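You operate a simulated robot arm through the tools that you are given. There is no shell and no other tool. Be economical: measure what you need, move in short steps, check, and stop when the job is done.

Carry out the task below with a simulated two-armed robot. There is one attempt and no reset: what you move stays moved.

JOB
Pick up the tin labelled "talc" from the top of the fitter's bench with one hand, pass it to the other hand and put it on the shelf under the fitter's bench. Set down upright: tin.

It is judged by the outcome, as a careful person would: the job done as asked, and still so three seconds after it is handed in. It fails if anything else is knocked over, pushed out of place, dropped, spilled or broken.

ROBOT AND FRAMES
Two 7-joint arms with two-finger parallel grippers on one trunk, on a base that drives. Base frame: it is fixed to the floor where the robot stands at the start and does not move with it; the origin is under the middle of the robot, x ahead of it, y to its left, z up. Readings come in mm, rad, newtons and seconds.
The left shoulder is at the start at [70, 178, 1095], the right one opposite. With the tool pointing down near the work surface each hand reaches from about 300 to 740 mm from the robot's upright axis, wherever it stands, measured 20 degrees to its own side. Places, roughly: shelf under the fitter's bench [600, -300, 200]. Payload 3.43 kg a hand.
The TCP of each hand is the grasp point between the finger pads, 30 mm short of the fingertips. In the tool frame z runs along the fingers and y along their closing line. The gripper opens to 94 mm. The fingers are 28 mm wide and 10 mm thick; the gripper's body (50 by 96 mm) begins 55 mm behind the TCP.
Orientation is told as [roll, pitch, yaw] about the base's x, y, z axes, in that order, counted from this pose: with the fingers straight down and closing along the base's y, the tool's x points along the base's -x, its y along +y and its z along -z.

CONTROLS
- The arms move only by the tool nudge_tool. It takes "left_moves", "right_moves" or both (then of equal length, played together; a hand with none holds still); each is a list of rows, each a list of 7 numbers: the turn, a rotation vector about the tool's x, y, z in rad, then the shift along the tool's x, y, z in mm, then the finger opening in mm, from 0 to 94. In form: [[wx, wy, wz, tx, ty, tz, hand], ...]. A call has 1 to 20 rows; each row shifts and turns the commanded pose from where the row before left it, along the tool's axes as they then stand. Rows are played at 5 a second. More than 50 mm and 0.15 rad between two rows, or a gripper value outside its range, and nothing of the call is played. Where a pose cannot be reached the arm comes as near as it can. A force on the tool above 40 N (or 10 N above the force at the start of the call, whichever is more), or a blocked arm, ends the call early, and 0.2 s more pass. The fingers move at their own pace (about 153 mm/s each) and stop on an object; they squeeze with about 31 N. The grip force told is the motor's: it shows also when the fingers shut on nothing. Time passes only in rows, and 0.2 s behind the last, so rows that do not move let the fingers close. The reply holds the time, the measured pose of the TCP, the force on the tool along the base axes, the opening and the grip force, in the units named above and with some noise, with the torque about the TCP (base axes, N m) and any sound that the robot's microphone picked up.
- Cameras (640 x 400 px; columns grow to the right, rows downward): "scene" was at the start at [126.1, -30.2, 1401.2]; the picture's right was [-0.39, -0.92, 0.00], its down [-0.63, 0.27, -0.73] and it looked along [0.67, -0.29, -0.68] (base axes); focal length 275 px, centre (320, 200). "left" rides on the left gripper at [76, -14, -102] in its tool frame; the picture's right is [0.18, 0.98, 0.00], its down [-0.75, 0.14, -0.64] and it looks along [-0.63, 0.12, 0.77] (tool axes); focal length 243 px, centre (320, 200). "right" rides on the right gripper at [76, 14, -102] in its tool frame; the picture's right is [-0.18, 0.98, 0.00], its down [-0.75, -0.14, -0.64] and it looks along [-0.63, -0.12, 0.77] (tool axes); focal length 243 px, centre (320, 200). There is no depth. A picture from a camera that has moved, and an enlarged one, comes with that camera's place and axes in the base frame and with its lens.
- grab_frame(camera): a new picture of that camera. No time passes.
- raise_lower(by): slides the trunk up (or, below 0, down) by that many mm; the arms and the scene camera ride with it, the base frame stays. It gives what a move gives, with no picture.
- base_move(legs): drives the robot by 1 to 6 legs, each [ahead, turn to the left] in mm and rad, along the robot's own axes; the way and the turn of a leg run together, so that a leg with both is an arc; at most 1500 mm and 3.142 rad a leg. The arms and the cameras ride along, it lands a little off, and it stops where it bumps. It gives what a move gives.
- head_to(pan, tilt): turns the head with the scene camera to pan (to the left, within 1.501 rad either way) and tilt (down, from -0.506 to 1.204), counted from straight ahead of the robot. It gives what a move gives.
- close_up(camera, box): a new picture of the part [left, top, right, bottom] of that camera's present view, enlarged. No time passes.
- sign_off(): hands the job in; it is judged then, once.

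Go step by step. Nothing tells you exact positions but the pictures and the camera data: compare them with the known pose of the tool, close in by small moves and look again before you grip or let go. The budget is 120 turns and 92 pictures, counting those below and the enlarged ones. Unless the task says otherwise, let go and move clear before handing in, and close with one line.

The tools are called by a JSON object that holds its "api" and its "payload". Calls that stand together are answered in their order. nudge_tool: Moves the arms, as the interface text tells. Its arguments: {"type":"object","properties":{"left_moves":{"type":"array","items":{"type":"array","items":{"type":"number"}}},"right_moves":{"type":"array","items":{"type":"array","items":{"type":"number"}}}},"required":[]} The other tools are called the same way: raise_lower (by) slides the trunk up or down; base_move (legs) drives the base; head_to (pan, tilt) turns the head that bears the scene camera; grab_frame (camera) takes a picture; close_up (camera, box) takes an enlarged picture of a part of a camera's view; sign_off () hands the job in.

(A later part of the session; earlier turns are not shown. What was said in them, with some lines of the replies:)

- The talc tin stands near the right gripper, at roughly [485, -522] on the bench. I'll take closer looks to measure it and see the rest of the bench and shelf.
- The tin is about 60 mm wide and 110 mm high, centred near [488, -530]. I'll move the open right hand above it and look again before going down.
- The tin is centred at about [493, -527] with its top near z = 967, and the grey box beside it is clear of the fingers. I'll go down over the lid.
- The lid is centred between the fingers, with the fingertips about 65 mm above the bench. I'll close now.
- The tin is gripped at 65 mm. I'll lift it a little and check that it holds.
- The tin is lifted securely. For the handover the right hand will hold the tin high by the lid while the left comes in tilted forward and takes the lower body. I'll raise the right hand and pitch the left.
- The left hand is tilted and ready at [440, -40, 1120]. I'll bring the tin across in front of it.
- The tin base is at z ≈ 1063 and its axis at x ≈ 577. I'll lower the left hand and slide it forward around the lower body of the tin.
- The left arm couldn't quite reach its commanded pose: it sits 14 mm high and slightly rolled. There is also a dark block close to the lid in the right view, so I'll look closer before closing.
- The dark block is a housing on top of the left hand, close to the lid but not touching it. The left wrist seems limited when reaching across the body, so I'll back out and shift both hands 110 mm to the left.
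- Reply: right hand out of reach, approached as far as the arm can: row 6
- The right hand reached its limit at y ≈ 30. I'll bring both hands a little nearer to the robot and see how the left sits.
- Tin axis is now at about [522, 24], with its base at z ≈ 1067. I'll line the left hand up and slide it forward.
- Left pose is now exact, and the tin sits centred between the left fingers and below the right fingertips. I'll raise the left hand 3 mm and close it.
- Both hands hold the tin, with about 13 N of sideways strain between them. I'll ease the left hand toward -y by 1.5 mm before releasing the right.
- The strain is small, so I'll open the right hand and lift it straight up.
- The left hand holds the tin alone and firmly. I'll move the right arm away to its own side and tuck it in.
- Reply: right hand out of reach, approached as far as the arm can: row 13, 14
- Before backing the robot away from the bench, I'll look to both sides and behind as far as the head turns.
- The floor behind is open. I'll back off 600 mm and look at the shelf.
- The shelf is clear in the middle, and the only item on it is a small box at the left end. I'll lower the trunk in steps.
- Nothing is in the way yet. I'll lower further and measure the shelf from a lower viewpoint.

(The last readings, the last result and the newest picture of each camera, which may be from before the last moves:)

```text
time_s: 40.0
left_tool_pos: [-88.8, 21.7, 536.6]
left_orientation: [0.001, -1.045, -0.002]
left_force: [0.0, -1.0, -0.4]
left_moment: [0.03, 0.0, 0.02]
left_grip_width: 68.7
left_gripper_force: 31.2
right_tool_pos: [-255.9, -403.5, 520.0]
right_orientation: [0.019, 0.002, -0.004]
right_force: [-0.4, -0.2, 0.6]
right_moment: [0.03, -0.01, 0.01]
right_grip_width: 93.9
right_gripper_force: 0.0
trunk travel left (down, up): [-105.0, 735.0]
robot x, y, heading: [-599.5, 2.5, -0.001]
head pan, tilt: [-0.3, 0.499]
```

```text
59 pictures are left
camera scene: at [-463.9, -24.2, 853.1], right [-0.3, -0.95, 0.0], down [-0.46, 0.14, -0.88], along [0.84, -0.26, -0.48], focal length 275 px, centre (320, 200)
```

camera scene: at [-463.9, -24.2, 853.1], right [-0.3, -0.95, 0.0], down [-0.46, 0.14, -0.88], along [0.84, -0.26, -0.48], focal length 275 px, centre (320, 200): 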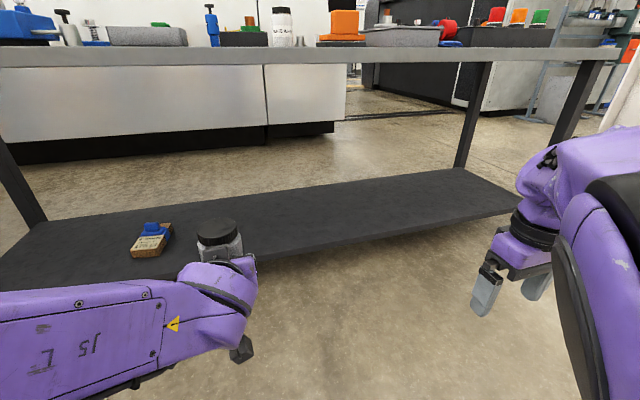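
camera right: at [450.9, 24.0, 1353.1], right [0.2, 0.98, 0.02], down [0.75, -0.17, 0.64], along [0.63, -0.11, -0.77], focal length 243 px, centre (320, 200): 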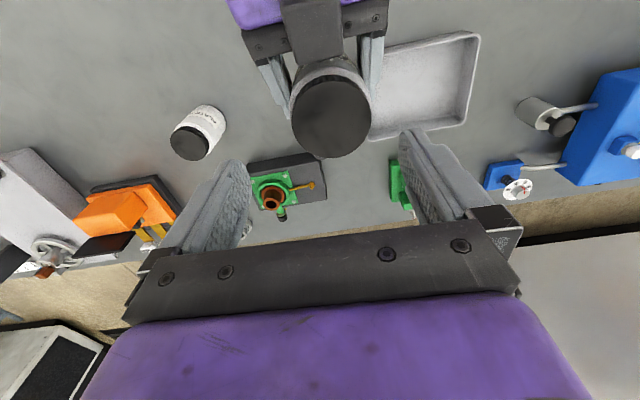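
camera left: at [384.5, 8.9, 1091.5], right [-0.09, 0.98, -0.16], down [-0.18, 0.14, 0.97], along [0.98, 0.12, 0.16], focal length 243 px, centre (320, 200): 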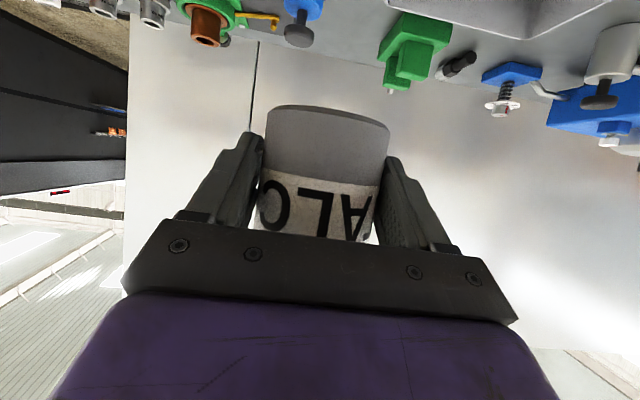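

I can see the whole shelf now. To get its height, I'll take an enlarged view of its front edge from this trunk height and again from a lower one.

{"api": "close_up", "payload": {"camera": "scene", "box": [260, 160, 420, 260]}}

{"api": "raise_lower", "payload": {"by": -100}}

{"api": "grab_frame", "payload": {"camera": "scene"}}

{"api": "close_up", "payload": {"camera": "scene", "box": [260, 120, 420, 220]}}

{"api": "grab_frame", "payload": {"camera": "left"}}

```text
4.00 times, centred on (340, 210) of scene
camera zoom: at [-463.9, -24.2, 853.1], right [-0.3, -0.95, 0.0], down [-0.46, 0.14, -0.88], along [0.84, -0.26, -0.48], focal length 1100 px, centre (240, 160)
```

zoom: 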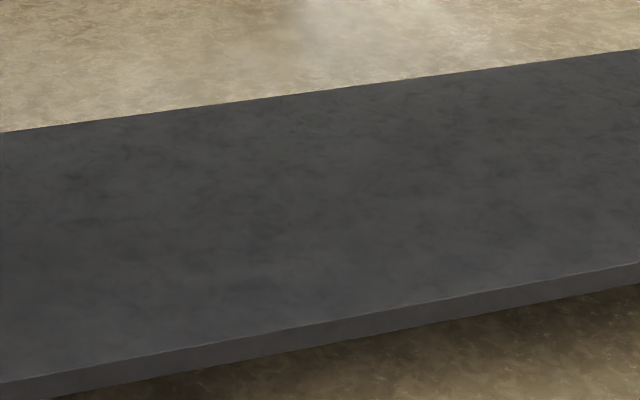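

```text
time_s: 41.4
left_tool_pos: [-89.6, 22.6, 437.5]
left_orientation: [0.0, -1.046, -0.001]
left_force: [1.2, -0.9, -0.1]
left_moment: [0.03, 0.02, 0.02]
left_grip_width: 68.5
left_gripper_force: 30.9
right_tool_pos: [-255.5, -403.1, 420.5]
right_orientation: [0.017, 0.002, -0.003]
right_force: [0.4, 0.0, 0.0]
right_moment: [-0.02, -0.01, -0.01]
right_grip_width: 94.2
right_gripper_force: 0.0
trunk travel left (down, up): [-5.0, 835.0]
robot x, y, heading: [-606.4, -1.2, 0.002]
head pan, tilt: [-0.3, 0.499]
```

```text
57 pictures are left
camera scene: at [-464.0, -24.2, 753.2], right [-0.3, -0.95, 0.0], down [-0.46, 0.14, -0.88], along [0.84, -0.26, -0.48], focal length 275 px, centre (320, 200)
```

scene: 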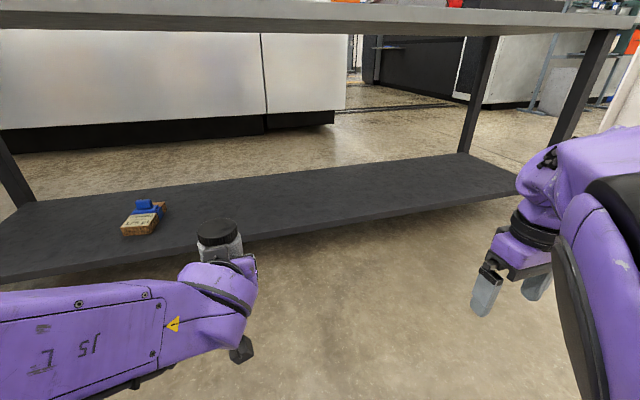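

```text
4.00 times, centred on (340, 170) of scene
camera zoom: at [-464.0, -24.2, 753.2], right [-0.3, -0.95, 0.0], down [-0.46, 0.14, -0.88], along [0.84, -0.26, -0.48], focal length 1100 px, centre (240, 320)
```

zoom: 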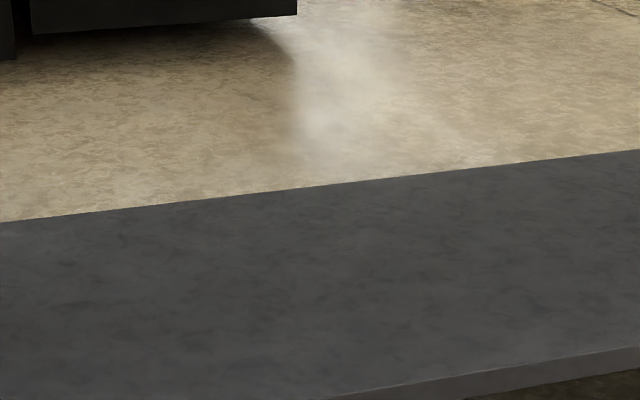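

```text
55 pictures are left
camera left: at [-216.4, 8.2, 421.6], right [-0.09, 0.98, -0.16], down [-0.18, 0.14, 0.97], along [0.98, 0.12, 0.16], focal length 243 px, centre (320, 200)
```

left: 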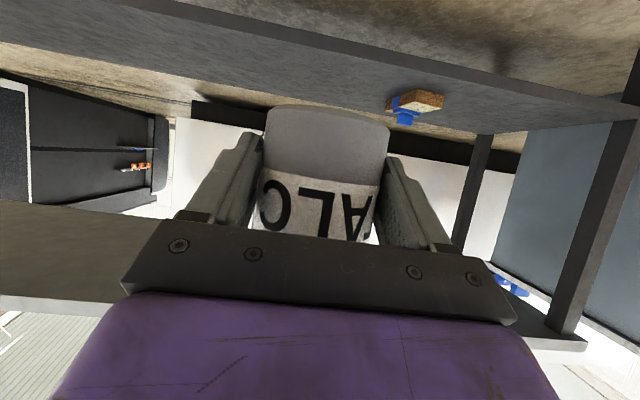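

From the two views the shelf top comes out at z ≈ 165, its front edge at x ≈ 385 and its back at about 915. I'll lower the left hand in open air, keeping its tilt, to check that the arm can make the pose.

{"api": "nudge_tool", "payload": {"left_moves": [[0, 0, 0, 38.9, 0, 22.6, 0], [0, 0, 0, 38.9, 0, 22.6, 0], [0, 0, 0, 38.9, 0, 22.6, 0], [0, 0, 0, 0, 0, 0, 0]]}}

{"api": "grab_frame", "payload": {"camera": "scene"}}

{"api": "grab_frame", "payload": {"camera": "left"}}

```text
time_s: 42.4
left_tool_pos: [-89.1, 21.4, 301.7]
left_orientation: [0.0, -1.045, -0.003]
left_force: [-0.1, -0.1, -0.6]
left_moment: [0.02, 0.02, -0.03]
left_grip_width: 68.4
left_gripper_force: 30.9
right_tool_pos: [-256.8, -401.9, 419.6]
right_orientation: [0.017, 0.001, -0.004]
right_force: [0.4, -0.4, -0.2]
right_moment: [0.05, -0.01, 0.0]
right_grip_width: 93.7
right_gripper_force: 0.0
trunk travel left (down, up): [-5.0, 835.0]
robot x, y, heading: [-602.2, 1.8, 0.0]
head pan, tilt: [-0.3, 0.499]
```

```text
54 pictures are left
camera scene: at [-463.9, -24.2, 753.1], right [-0.3, -0.95, 0.0], down [-0.46, 0.14, -0.88], along [0.84, -0.26, -0.48], focal length 275 px, centre (320, 200)
```

scene: 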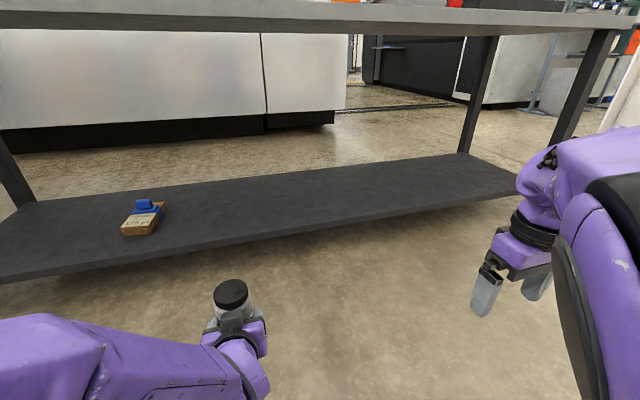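

```text
53 pictures are left
camera left: at [-217.9, 8.2, 287.0], right [-0.09, 0.98, -0.16], down [-0.18, 0.14, 0.97], along [0.98, 0.12, 0.16], focal length 243 px, centre (320, 200)
```

left: 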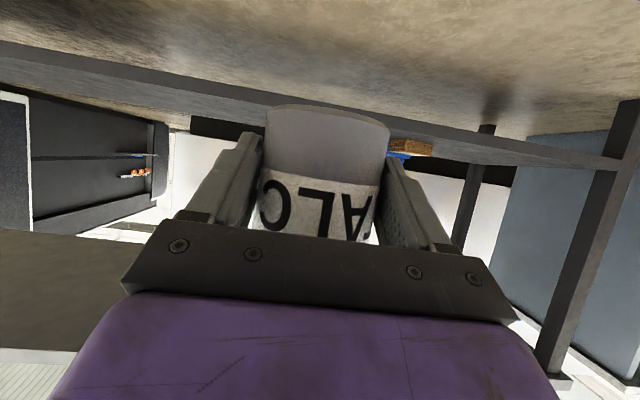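

That pose was reached exactly. I'll lower another 95 mm to test the placing height in open air.

{"api": "nudge_tool", "payload": {"left_moves": [[0, 0, 0, 38.9, 0, 22.6, 0], [0, 0, 0, 38.9, 0, 22.6, 0], [0, 0, 0, 4.3, 0, 2.5, 0], [0, 0, 0, 0, 0, 0, 0]]}}

{"api": "close_up", "payload": {"camera": "left", "box": [0, 40, 320, 240]}}

{"api": "grab_frame", "payload": {"camera": "left"}}

```text
time_s: 43.4
left_tool_pos: [-87.7, 22.2, 206.2]
left_orientation: [0.001, -1.045, -0.002]
left_force: [0.7, 0.3, -0.4]
left_moment: [-0.02, 0.04, 0.0]
left_grip_width: 68.7
left_gripper_force: 30.6
right_tool_pos: [-255.3, -402.0, 419.3]
right_orientation: [0.019, 0.0, -0.006]
right_force: [0.2, -0.4, 0.2]
right_moment: [0.0, -0.02, 0.01]
right_grip_width: 93.9
right_gripper_force: 0.0
trunk travel left (down, up): [-5.0, 835.0]
robot x, y, heading: [-599.4, 4.2, -0.002]
head pan, tilt: [-0.3, 0.499]
```

```text
2.00 times, centred on (160, 140) of left
camera zoom: at [-216.5, 8.8, 190.8], right [-0.09, 0.98, -0.16], down [-0.18, 0.14, 0.97], along [0.98, 0.12, 0.16], focal length 485 px, centre (640, 320)
```

zoom: 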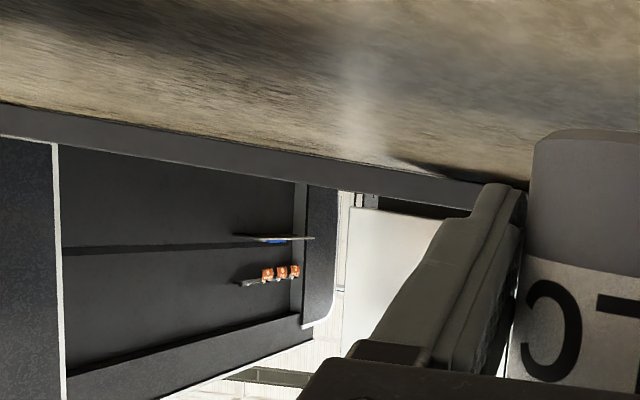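

```text
51 pictures are left
camera left: at [-216.5, 8.8, 190.8], right [-0.09, 0.98, -0.16], down [-0.18, 0.14, 0.97], along [0.98, 0.12, 0.16], focal length 243 px, centre (320, 200)
```

left: 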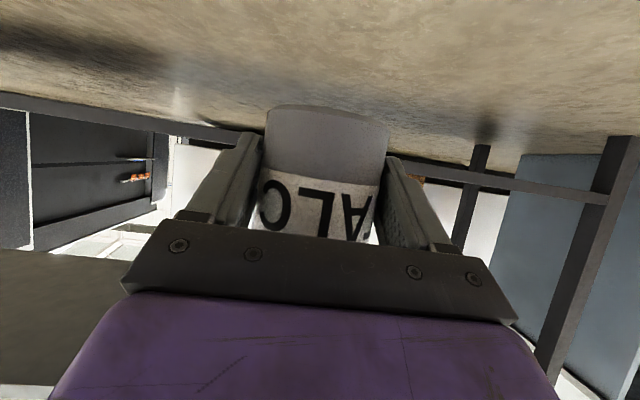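

The pose is reachable. With the left camera at z = 191 the shelf is seen edge-on, so its top is at z ≈ 190 and its front edge at x ≈ 352. I'll raise the hand for clearance, then drive forward.

{"api": "nudge_tool", "payload": {"left_moves": [[0, 0, 0, -38.9, 0, -22.6, 0], [0, 0, 0, -38.9, 0, -22.6, 0], [0, 0, 0, 0, 0, 0, 0]]}}

{"api": "base_move", "payload": {"legs": [[380, 0]]}}

{"api": "head_to", "payload": {"pan": 0.1, "tilt": 0.7}}

{"api": "grab_frame", "payload": {"camera": "scene"}}

{"api": "grab_frame", "payload": {"camera": "left"}}

```text
time_s: 44.2
left_tool_pos: [-90.0, 23.3, 296.3]
left_orientation: [0.0, -1.046, -0.001]
left_force: [0.4, 0.1, -0.6]
left_moment: [0.02, 0.07, -0.01]
left_grip_width: 68.7
left_gripper_force: 30.6
right_tool_pos: [-256.1, -403.1, 420.3]
right_orientation: [0.018, 0.003, -0.004]
right_force: [1.3, -0.3, -0.7]
right_moment: [0.02, 0.01, 0.02]
right_grip_width: 93.9
right_gripper_force: 0.0
trunk travel left (down, up): [-5.0, 835.0]
robot x, y, heading: [-599.3, 3.8, 0.003]
head pan, tilt: [-0.3, 0.499]
```

```text
time_s: 46.6
left_tool_pos: [294.7, 25.9, 296.0]
left_orientation: [0.0, -1.046, 0.002]
left_force: [-0.1, 0.4, 0.2]
left_moment: [0.0, 0.03, -0.02]
left_grip_width: 68.6
left_gripper_force: 31.3
right_tool_pos: [128.7, -401.1, 419.9]
right_orientation: [0.017, 0.003, 0.0]
right_force: [0.1, -0.3, -0.3]
right_moment: [-0.01, -0.02, -0.02]
right_grip_width: 94.1
right_gripper_force: 0.1
trunk travel left (down, up): [-5.0, 835.0]
robot x, y, heading: [-216.2, 0.7, 0.001]
head pan, tilt: [-0.3, 0.499]
```

```text
time_s: 47.5
left_tool_pos: [294.3, 26.1, 296.2]
left_orientation: [0.0, -1.046, 0.001]
left_force: [-0.6, -0.1, 0.4]
left_moment: [-0.02, 0.06, -0.02]
left_grip_width: 68.8
left_gripper_force: 30.9
right_tool_pos: [128.7, -401.1, 420.4]
right_orientation: [0.018, 0.002, -0.002]
right_force: [0.4, 0.2, 0.1]
right_moment: [0.0, 0.01, -0.01]
right_grip_width: 93.8
right_gripper_force: 0.0
trunk travel left (down, up): [-5.0, 835.0]
robot x, y, heading: [-216.6, 2.3, 0.002]
head pan, tilt: [0.099, 0.7]
```

```text
50 pictures are left
camera scene: at [-82.3, 11.3, 735.5], right [0.1, -0.99, 0.0], down [-0.64, -0.06, -0.77], along [0.76, 0.08, -0.64], focal length 275 px, centre (320, 200)
```

scene: 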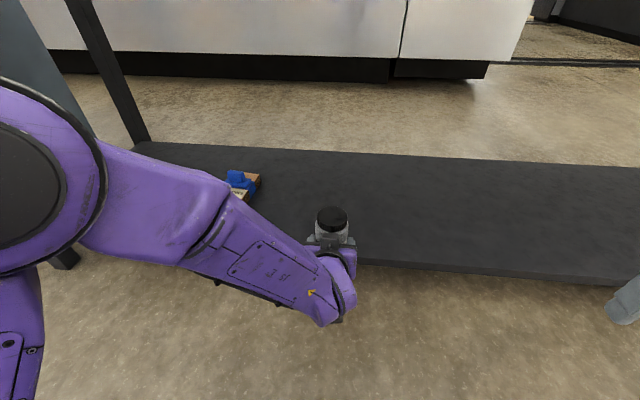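

```text
49 pictures are left
camera left: at [166.8, 11.0, 280.7], right [-0.09, 0.98, -0.16], down [-0.18, 0.14, 0.97], along [0.98, 0.12, 0.16], focal length 243 px, centre (320, 200)
```

left: 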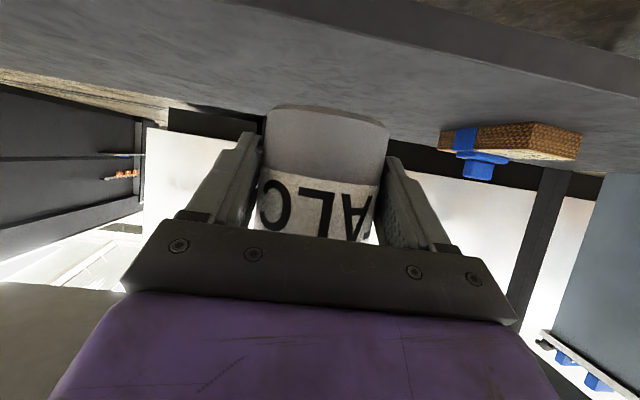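

Front edge is confirmed at x ≈ 345, and the small box is well away at about [607, 344]. I'll drive another 150 mm ahead.

{"api": "base_move", "payload": {"legs": [[150, 0]]}}

{"api": "grab_frame", "payload": {"camera": "scene"}}

{"api": "grab_frame", "payload": {"camera": "left"}}

```text
time_s: 48.8
left_tool_pos: [444.1, 25.7, 294.8]
left_orientation: [0.001, -1.046, 0.001]
left_force: [-0.5, 0.1, -0.4]
left_moment: [0.0, 0.02, -0.04]
left_grip_width: 68.1
left_gripper_force: 30.4
right_tool_pos: [278.4, -401.5, 420.3]
right_orientation: [0.018, 0.002, 0.0]
right_force: [0.3, 1.0, -0.5]
right_moment: [-0.03, 0.03, 0.03]
right_grip_width: 94.1
right_gripper_force: 0.1
trunk travel left (down, up): [-5.0, 835.0]
robot x, y, heading: [-70.7, 1.7, 0.002]
head pan, tilt: [0.099, 0.7]
```

```text
48 pictures are left
camera scene: at [66.4, 11.6, 735.4], right [0.1, -0.99, 0.0], down [-0.64, -0.07, -0.76], along [0.76, 0.08, -0.64], focal length 275 px, centre (320, 200)
```

scene: 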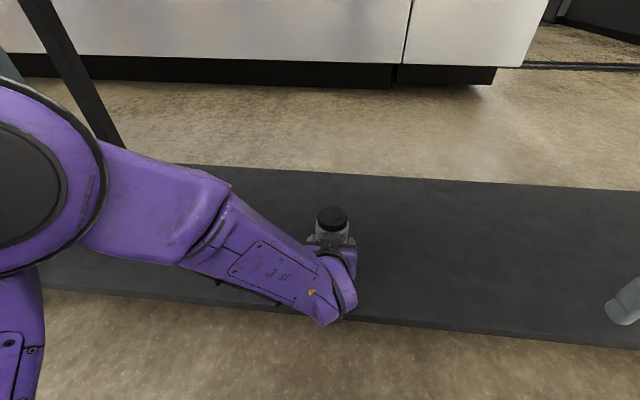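

```text
47 pictures are left
camera left: at [315.5, 11.4, 280.8], right [-0.09, 0.98, -0.16], down [-0.18, 0.14, 0.97], along [0.98, 0.12, 0.16], focal length 243 px, centre (320, 200)
```

left: 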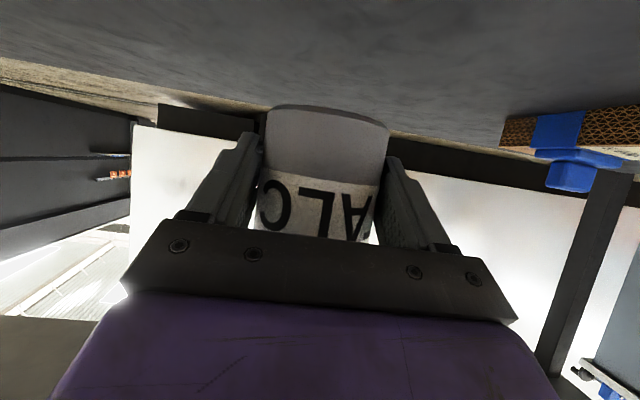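

The tin is over the shelf and about 60 mm above it. I'll lower most of the way, drawing back 8 mm so the camera housing clears the shelf edge.

{"api": "nudge_tool", "payload": {"left_moves": [[0, 0, 0, 28.2, 0, 7.1, 0], [0, 0, 0, 21.6, 0, 12.5, 0], [0, 0, 0, 0, 0, 0, 0]]}}

{"api": "grab_frame", "payload": {"camera": "left"}}

{"api": "close_up", "payload": {"camera": "scene", "box": [240, 180, 440, 340]}}

```text
time_s: 49.6
left_tool_pos: [436.0, 28.1, 243.5]
left_orientation: [-0.001, -1.045, 0.004]
left_force: [-0.1, -0.5, 0.5]
left_moment: [0.04, 0.04, 0.04]
left_grip_width: 68.7
left_gripper_force: 31.2
right_tool_pos: [277.6, -401.3, 419.6]
right_orientation: [0.017, 0.003, -0.001]
right_force: [0.4, -0.9, 0.1]
right_moment: [0.0, 0.02, 0.0]
right_grip_width: 93.7
right_gripper_force: 0.2
trunk travel left (down, up): [-5.0, 835.0]
robot x, y, heading: [-66.0, 0.9, 0.002]
head pan, tilt: [0.099, 0.7]
```

```text
46 pictures are left
camera left: at [307.8, 13.6, 227.5], right [-0.09, 0.98, -0.16], down [-0.18, 0.14, 0.97], along [0.98, 0.12, 0.16], focal length 243 px, centre (320, 200)
```

left: 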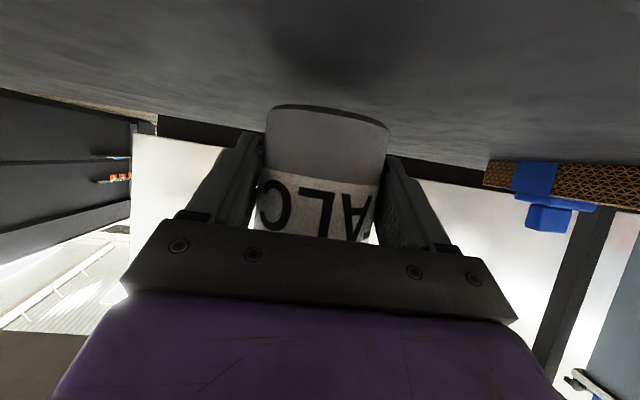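

```text
2.50 times, centred on (340, 260) of scene
camera zoom: at [66.5, 11.6, 735.4], right [0.1, -0.99, 0.0], down [-0.64, -0.07, -0.76], along [0.76, 0.08, -0.64], focal length 687 px, centre (270, 50)
```

zoom: 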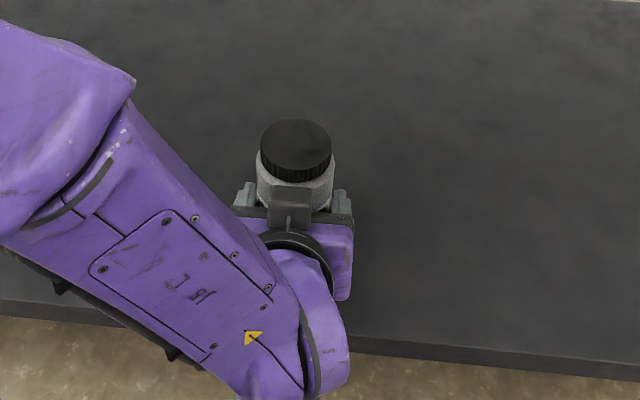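

The tin base is a little above the shelf, and I'll go down in 2–3 mm steps, watching the force.

{"api": "nudge_tool", "payload": {"left_moves": [[0, 0, 0, 2.6, 0, 1.5, 0], [0, 0, 0, 2.6, 0, 1.5, 0], [0, 0, 0, 2.6, 0, 1.5, 0], [0, 0, 0, 0, 0, 0, 0]]}}

{"api": "close_up", "payload": {"camera": "left", "box": [220, 60, 440, 200]}}

```text
time_s: 50.6
left_tool_pos: [435.4, 26.9, 232.7]
left_orientation: [-0.001, -1.045, 0.002]
left_force: [0.0, 0.5, 0.8]
left_moment: [0.01, 0.0, 0.01]
left_grip_width: 68.7
left_gripper_force: 30.7
right_tool_pos: [277.3, -401.6, 419.6]
right_orientation: [0.019, 0.001, 0.001]
right_force: [0.3, -0.4, -1.1]
right_moment: [0.03, -0.03, 0.0]
right_grip_width: 94.1
right_gripper_force: 0.0
trunk travel left (down, up): [-5.0, 835.0]
robot x, y, heading: [-68.2, 1.8, 0.001]
head pan, tilt: [0.099, 0.7]
```

```text
2.86 times, centred on (330, 130) of left
camera zoom: at [307.7, 11.9, 219.0], right [-0.09, 0.98, -0.16], down [-0.18, 0.14, 0.97], along [0.98, 0.12, 0.16], focal length 693 px, centre (291, 400)
```

zoom: 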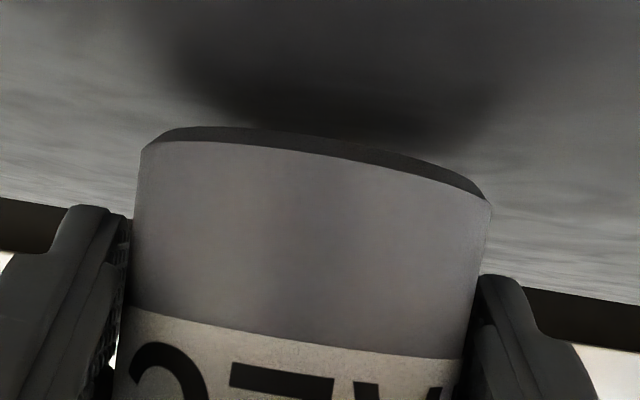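

Still clear, with the base at about z = 197. I'll continue in small steps.

{"api": "nudge_tool", "payload": {"left_moves": [[0, 0, 0, 1.73, 0, 1.0, 0], [0, 0, 0, 1.73, 0, 1.0, 0], [0, 0, 0, 0, 0, 0, 0]]}}

{"api": "close_up", "payload": {"camera": "left", "box": [220, 60, 440, 200]}}

```text
time_s: 51.4
left_tool_pos: [435.5, 26.0, 230.8]
left_orientation: [-0.002, -1.045, 0.001]
left_force: [0.1, 0.3, -0.4]
left_moment: [0.0, 0.0, 0.02]
left_grip_width: 68.5
left_gripper_force: 30.7
right_tool_pos: [277.8, -402.2, 419.7]
right_orientation: [0.019, 0.002, -0.001]
right_force: [0.0, -0.3, 0.5]
right_moment: [0.02, 0.0, -0.01]
right_grip_width: 94.0
right_gripper_force: 0.0
trunk travel left (down, up): [-5.0, 835.0]
robot x, y, heading: [-69.1, 2.9, 0.003]
head pan, tilt: [0.099, 0.7]
```

```text
2.86 times, centred on (330, 130) of left
camera zoom: at [307.7, 11.8, 215.3], right [-0.09, 0.98, -0.16], down [-0.18, 0.14, 0.97], along [0.98, 0.12, 0.16], focal length 693 px, centre (291, 400)
```

zoom: 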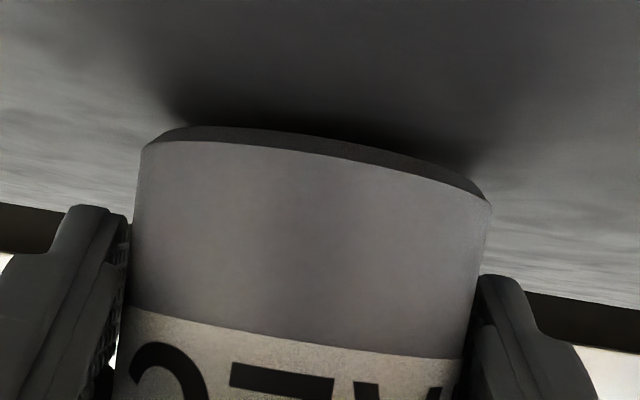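

The shadow under the base is closing in, so contact is near. I'll take two more 2 mm steps.

{"api": "nudge_tool", "payload": {"left_moves": [[0, 0, 0, 1.73, 0, 1.0, 0], [0, 0, 0, 0, 0, 0, 0]]}}

{"api": "nudge_tool", "payload": {"left_moves": [[0, 0, 0, 1.3, 0, 0.75, 0], [0, 0, 0, 0, 0, 0, 0]]}}

{"api": "close_up", "payload": {"camera": "left", "box": [220, 60, 440, 200]}}

```text
time_s: 52.0
left_tool_pos: [436.9, 25.7, 229.3]
left_orientation: [0.0, -1.046, 0.002]
left_force: [0.7, 0.0, 0.3]
left_moment: [0.03, -0.02, 0.02]
left_grip_width: 68.4
left_gripper_force: 31.1
right_tool_pos: [277.9, -402.0, 420.8]
right_orientation: [0.019, 0.002, 0.0]
right_force: [-0.5, 0.4, 0.8]
right_moment: [-0.03, 0.01, 0.01]
right_grip_width: 93.8
right_gripper_force: 0.1
trunk travel left (down, up): [-5.0, 835.0]
robot x, y, heading: [-66.6, 1.1, 0.007]
head pan, tilt: [0.099, 0.7]
```

```text
time_s: 52.6
left_tool_pos: [436.5, 25.5, 226.8]
left_orientation: [-0.001, -1.047, 0.001]
left_force: [-0.5, -0.7, 1.9]
left_moment: [-0.05, -0.1, -0.01]
left_grip_width: 68.6
left_gripper_force: 31.0
right_tool_pos: [278.1, -401.6, 418.9]
right_orientation: [0.02, 0.001, -0.001]
right_force: [-0.2, -0.4, -0.2]
right_moment: [0.02, 0.0, 0.05]
right_grip_width: 94.1
right_gripper_force: 0.0
trunk travel left (down, up): [-5.0, 835.0]
robot x, y, heading: [-65.0, -0.4, 0.006]
head pan, tilt: [0.099, 0.7]
```

```text
2.86 times, centred on (330, 130) of left
camera zoom: at [308.2, 11.4, 211.8], right [-0.09, 0.98, -0.16], down [-0.18, 0.14, 0.97], along [0.98, 0.12, 0.16], focal length 693 px, centre (291, 400)
```

zoom: 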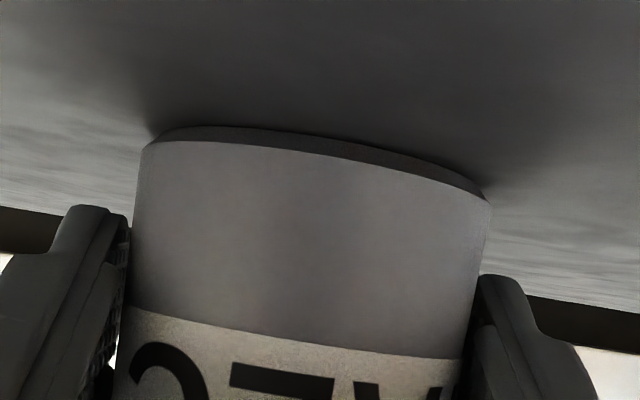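

Contact is starting (1.9 N). One more millimetre to confirm.

{"api": "nudge_tool", "payload": {"left_moves": [[0, 0, 0, 0.87, 0, 0.5, 0], [0, 0, 0, 0, 0, 0, 0]]}}

```text
time_s: 53.2
left_tool_pos: [435.9, 25.6, 227.3]
left_orientation: [0.0, -1.047, 0.003]
left_force: [3.3, 0.4, 6.8]
left_moment: [-0.21, -0.41, 0.09]
left_grip_width: 68.6
left_gripper_force: 31.0
right_tool_pos: [278.3, -401.9, 420.2]
right_orientation: [0.019, 0.0, -0.001]
right_force: [-0.2, -1.0, 0.7]
right_moment: [0.02, 0.02, 0.0]
right_grip_width: 94.3
right_gripper_force: 0.0
trunk travel left (down, up): [-5.0, 835.0]
robot x, y, heading: [-70.0, 2.9, 0.003]
head pan, tilt: [0.099, 0.7]
```

The tin is seated at about 7 N. I'll open the left hand.

{"api": "nudge_tool", "payload": {"left_moves": [[0, 0, 0, 0, 0, 0, 72], [0, 0, 0, 0, 0, 0, 80], [0, 0, 0, 0, 0, 0, 94], [0, 0, 0, 0, 0, 0, 94]]}}

{"api": "grab_frame", "payload": {"camera": "left"}}

```text
time_s: 54.2
left_tool_pos: [435.9, 25.5, 225.6]
left_orientation: [0.0, -1.045, 0.0]
left_force: [-0.1, 0.4, -0.8]
left_moment: [0.02, 0.0, 0.01]
left_grip_width: 93.8
left_gripper_force: 0.1
right_tool_pos: [277.7, -402.0, 418.8]
right_orientation: [0.02, 0.0, -0.001]
right_force: [-0.3, -0.3, -0.8]
right_moment: [-0.02, -0.03, 0.0]
right_grip_width: 93.9
right_gripper_force: 0.1
trunk travel left (down, up): [-5.0, 835.0]
robot x, y, heading: [-63.0, 1.8, 0.007]
head pan, tilt: [0.099, 0.7]
```

```text
41 pictures are left
camera left: at [307.4, 11.4, 210.6], right [-0.09, 0.98, -0.16], down [-0.18, 0.14, 0.97], along [0.98, 0.12, 0.16], focal length 243 px, centre (320, 200)
```

left: 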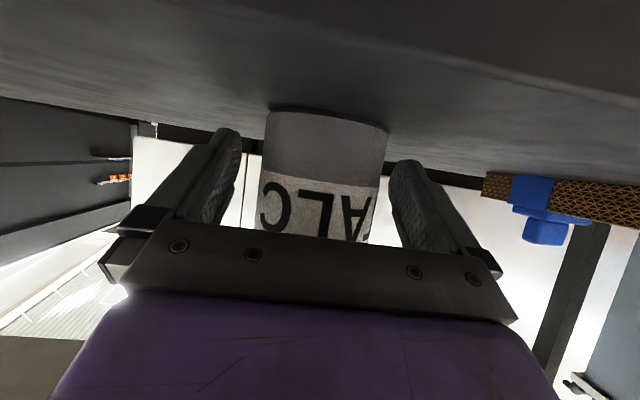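

The tin stands freely with both fingers clear. I'll draw the hand straight back, then check.

{"api": "nudge_tool", "payload": {"left_moves": [[0, 0, 0, 10, 0, -17.3, 94], [0, 0, 0, 20.1, 0, -34.6, 94], [0, 0, 0, 20.1, 0, -34.6, 94], [0, 0, 0, 0, 0, 0, 94]]}}

{"api": "base_move", "payload": {"legs": [[-250, 0]]}}

{"api": "head_to", "payload": {"pan": -0.1, "tilt": 0.55}}

{"api": "grab_frame", "payload": {"camera": "scene"}}

{"api": "grab_frame", "payload": {"camera": "left"}}

```text
time_s: 55.0
left_tool_pos: [357.1, 27.0, 230.3]
left_orientation: [0.009, -1.069, 0.006]
left_force: [7.9, 2.6, -3.8]
left_moment: [0.04, -0.66, -0.24]
left_grip_width: 93.8
left_gripper_force: 0.1
right_tool_pos: [278.1, -402.2, 419.7]
right_orientation: [0.021, 0.0, -0.002]
right_force: [-0.5, 0.1, 0.4]
right_moment: [0.03, 0.0, 0.02]
right_grip_width: 93.9
right_gripper_force: 0.1
trunk travel left (down, up): [-5.0, 835.0]
robot x, y, heading: [-65.5, 1.2, -0.003]
head pan, tilt: [0.099, 0.7]
stopped in row 3 (left hand): the force on the tool passed its limit (the readings are from after the stop); the commanded pose is now the measured one
```

```text
time_s: 56.9
left_tool_pos: [105.3, 26.9, 229.7]
left_orientation: [0.004, -1.07, 0.012]
left_force: [29.3, 2.6, -2.1]
left_moment: [0.03, -0.63, -0.22]
left_grip_width: 94.1
left_gripper_force: 0.0
right_tool_pos: [28.6, -400.9, 420.9]
right_orientation: [0.019, 0.001, 0.003]
right_force: [-0.1, 0.3, -0.2]
right_moment: [-0.02, 0.01, -0.02]
right_grip_width: 94.1
right_gripper_force: 0.2
trunk travel left (down, up): [-5.0, 835.0]
robot x, y, heading: [-318.7, -1.7, 0.009]
head pan, tilt: [0.099, 0.7]
```

```text
time_s: 57.6
left_tool_pos: [105.5, 25.7, 229.4]
left_orientation: [0.005, -1.069, 0.013]
left_force: [6.7, 1.2, 0.2]
left_moment: [0.02, -0.19, -0.18]
left_grip_width: 94.1
left_gripper_force: 0.0
right_tool_pos: [29.2, -401.6, 419.8]
right_orientation: [0.019, 0.0, 0.003]
right_force: [-0.4, -0.2, -0.4]
right_moment: [0.04, 0.0, -0.03]
right_grip_width: 94.0
right_gripper_force: 0.0
trunk travel left (down, up): [-5.0, 835.0]
robot x, y, heading: [-321.2, 2.1, 0.002]
head pan, tilt: [-0.099, 0.55]
```

```text
40 pictures are left
camera scene: at [-180.3, -6.0, 748.6], right [-0.09, -1.0, 0.0], down [-0.52, 0.05, -0.85], along [0.85, -0.08, -0.52], focal length 275 px, centre (320, 200)
```

scene: 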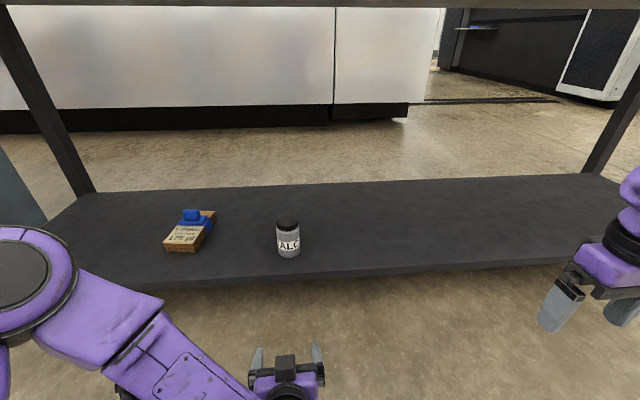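

```text
39 pictures are left
camera left: at [-21.8, 10.7, 212.4], right [-0.11, 0.98, -0.16], down [-0.2, 0.13, 0.97], along [0.97, 0.13, 0.19], focal length 243 px, centre (320, 200)
```

left: 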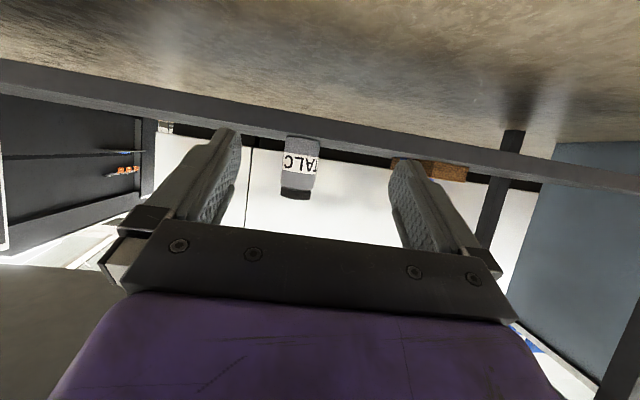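

The tin stands upright on the shelf. The left hand touched the robot's own base while retracting, so I'll ease it forward and take a last close look.

{"api": "nudge_tool", "payload": {"left_moves": [[0, 0, 0, -12, 0, 20, 94], [0, 0, 0, 0, 0, 0, 94]]}}

{"api": "close_up", "payload": {"camera": "scene", "box": [150, 180, 390, 330]}}

```text
time_s: 58.2
left_tool_pos: [128.2, 27.6, 231.6]
left_orientation: [0.007, -1.069, 0.01]
left_force: [-0.6, -0.2, 0.2]
left_moment: [-0.01, 0.03, 0.04]
left_grip_width: 94.2
left_gripper_force: 0.0
right_tool_pos: [29.4, -400.9, 419.1]
right_orientation: [0.02, 0.0, 0.003]
right_force: [-0.2, 0.1, 0.6]
right_moment: [0.01, 0.02, -0.02]
right_grip_width: 94.2
right_gripper_force: 0.0
trunk travel left (down, up): [-5.0, 835.0]
robot x, y, heading: [-318.4, -1.4, 0.001]
head pan, tilt: [-0.099, 0.55]
```

```text
2.67 times, centred on (270, 255) of scene
camera zoom: at [-180.4, -6.0, 748.6], right [-0.09, -1.0, 0.0], down [-0.52, 0.05, -0.85], along [0.85, -0.08, -0.52], focal length 733 px, centre (453, 53)
```

zoom: 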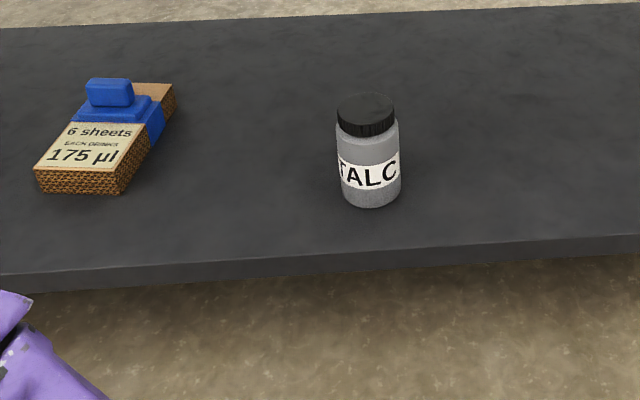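

The talc tin stands upright on the shelf, nothing else was disturbed, and both hands are clear, so I'm handing the job in.

{"api": "sign_off", "payload": {}}

```text
The job is handed in.
```

The talc tin was picked up with the right hand, passed to the left and set upright on the shelf under the fitter's bench; both hands are clear, and I saw nothing else moved.
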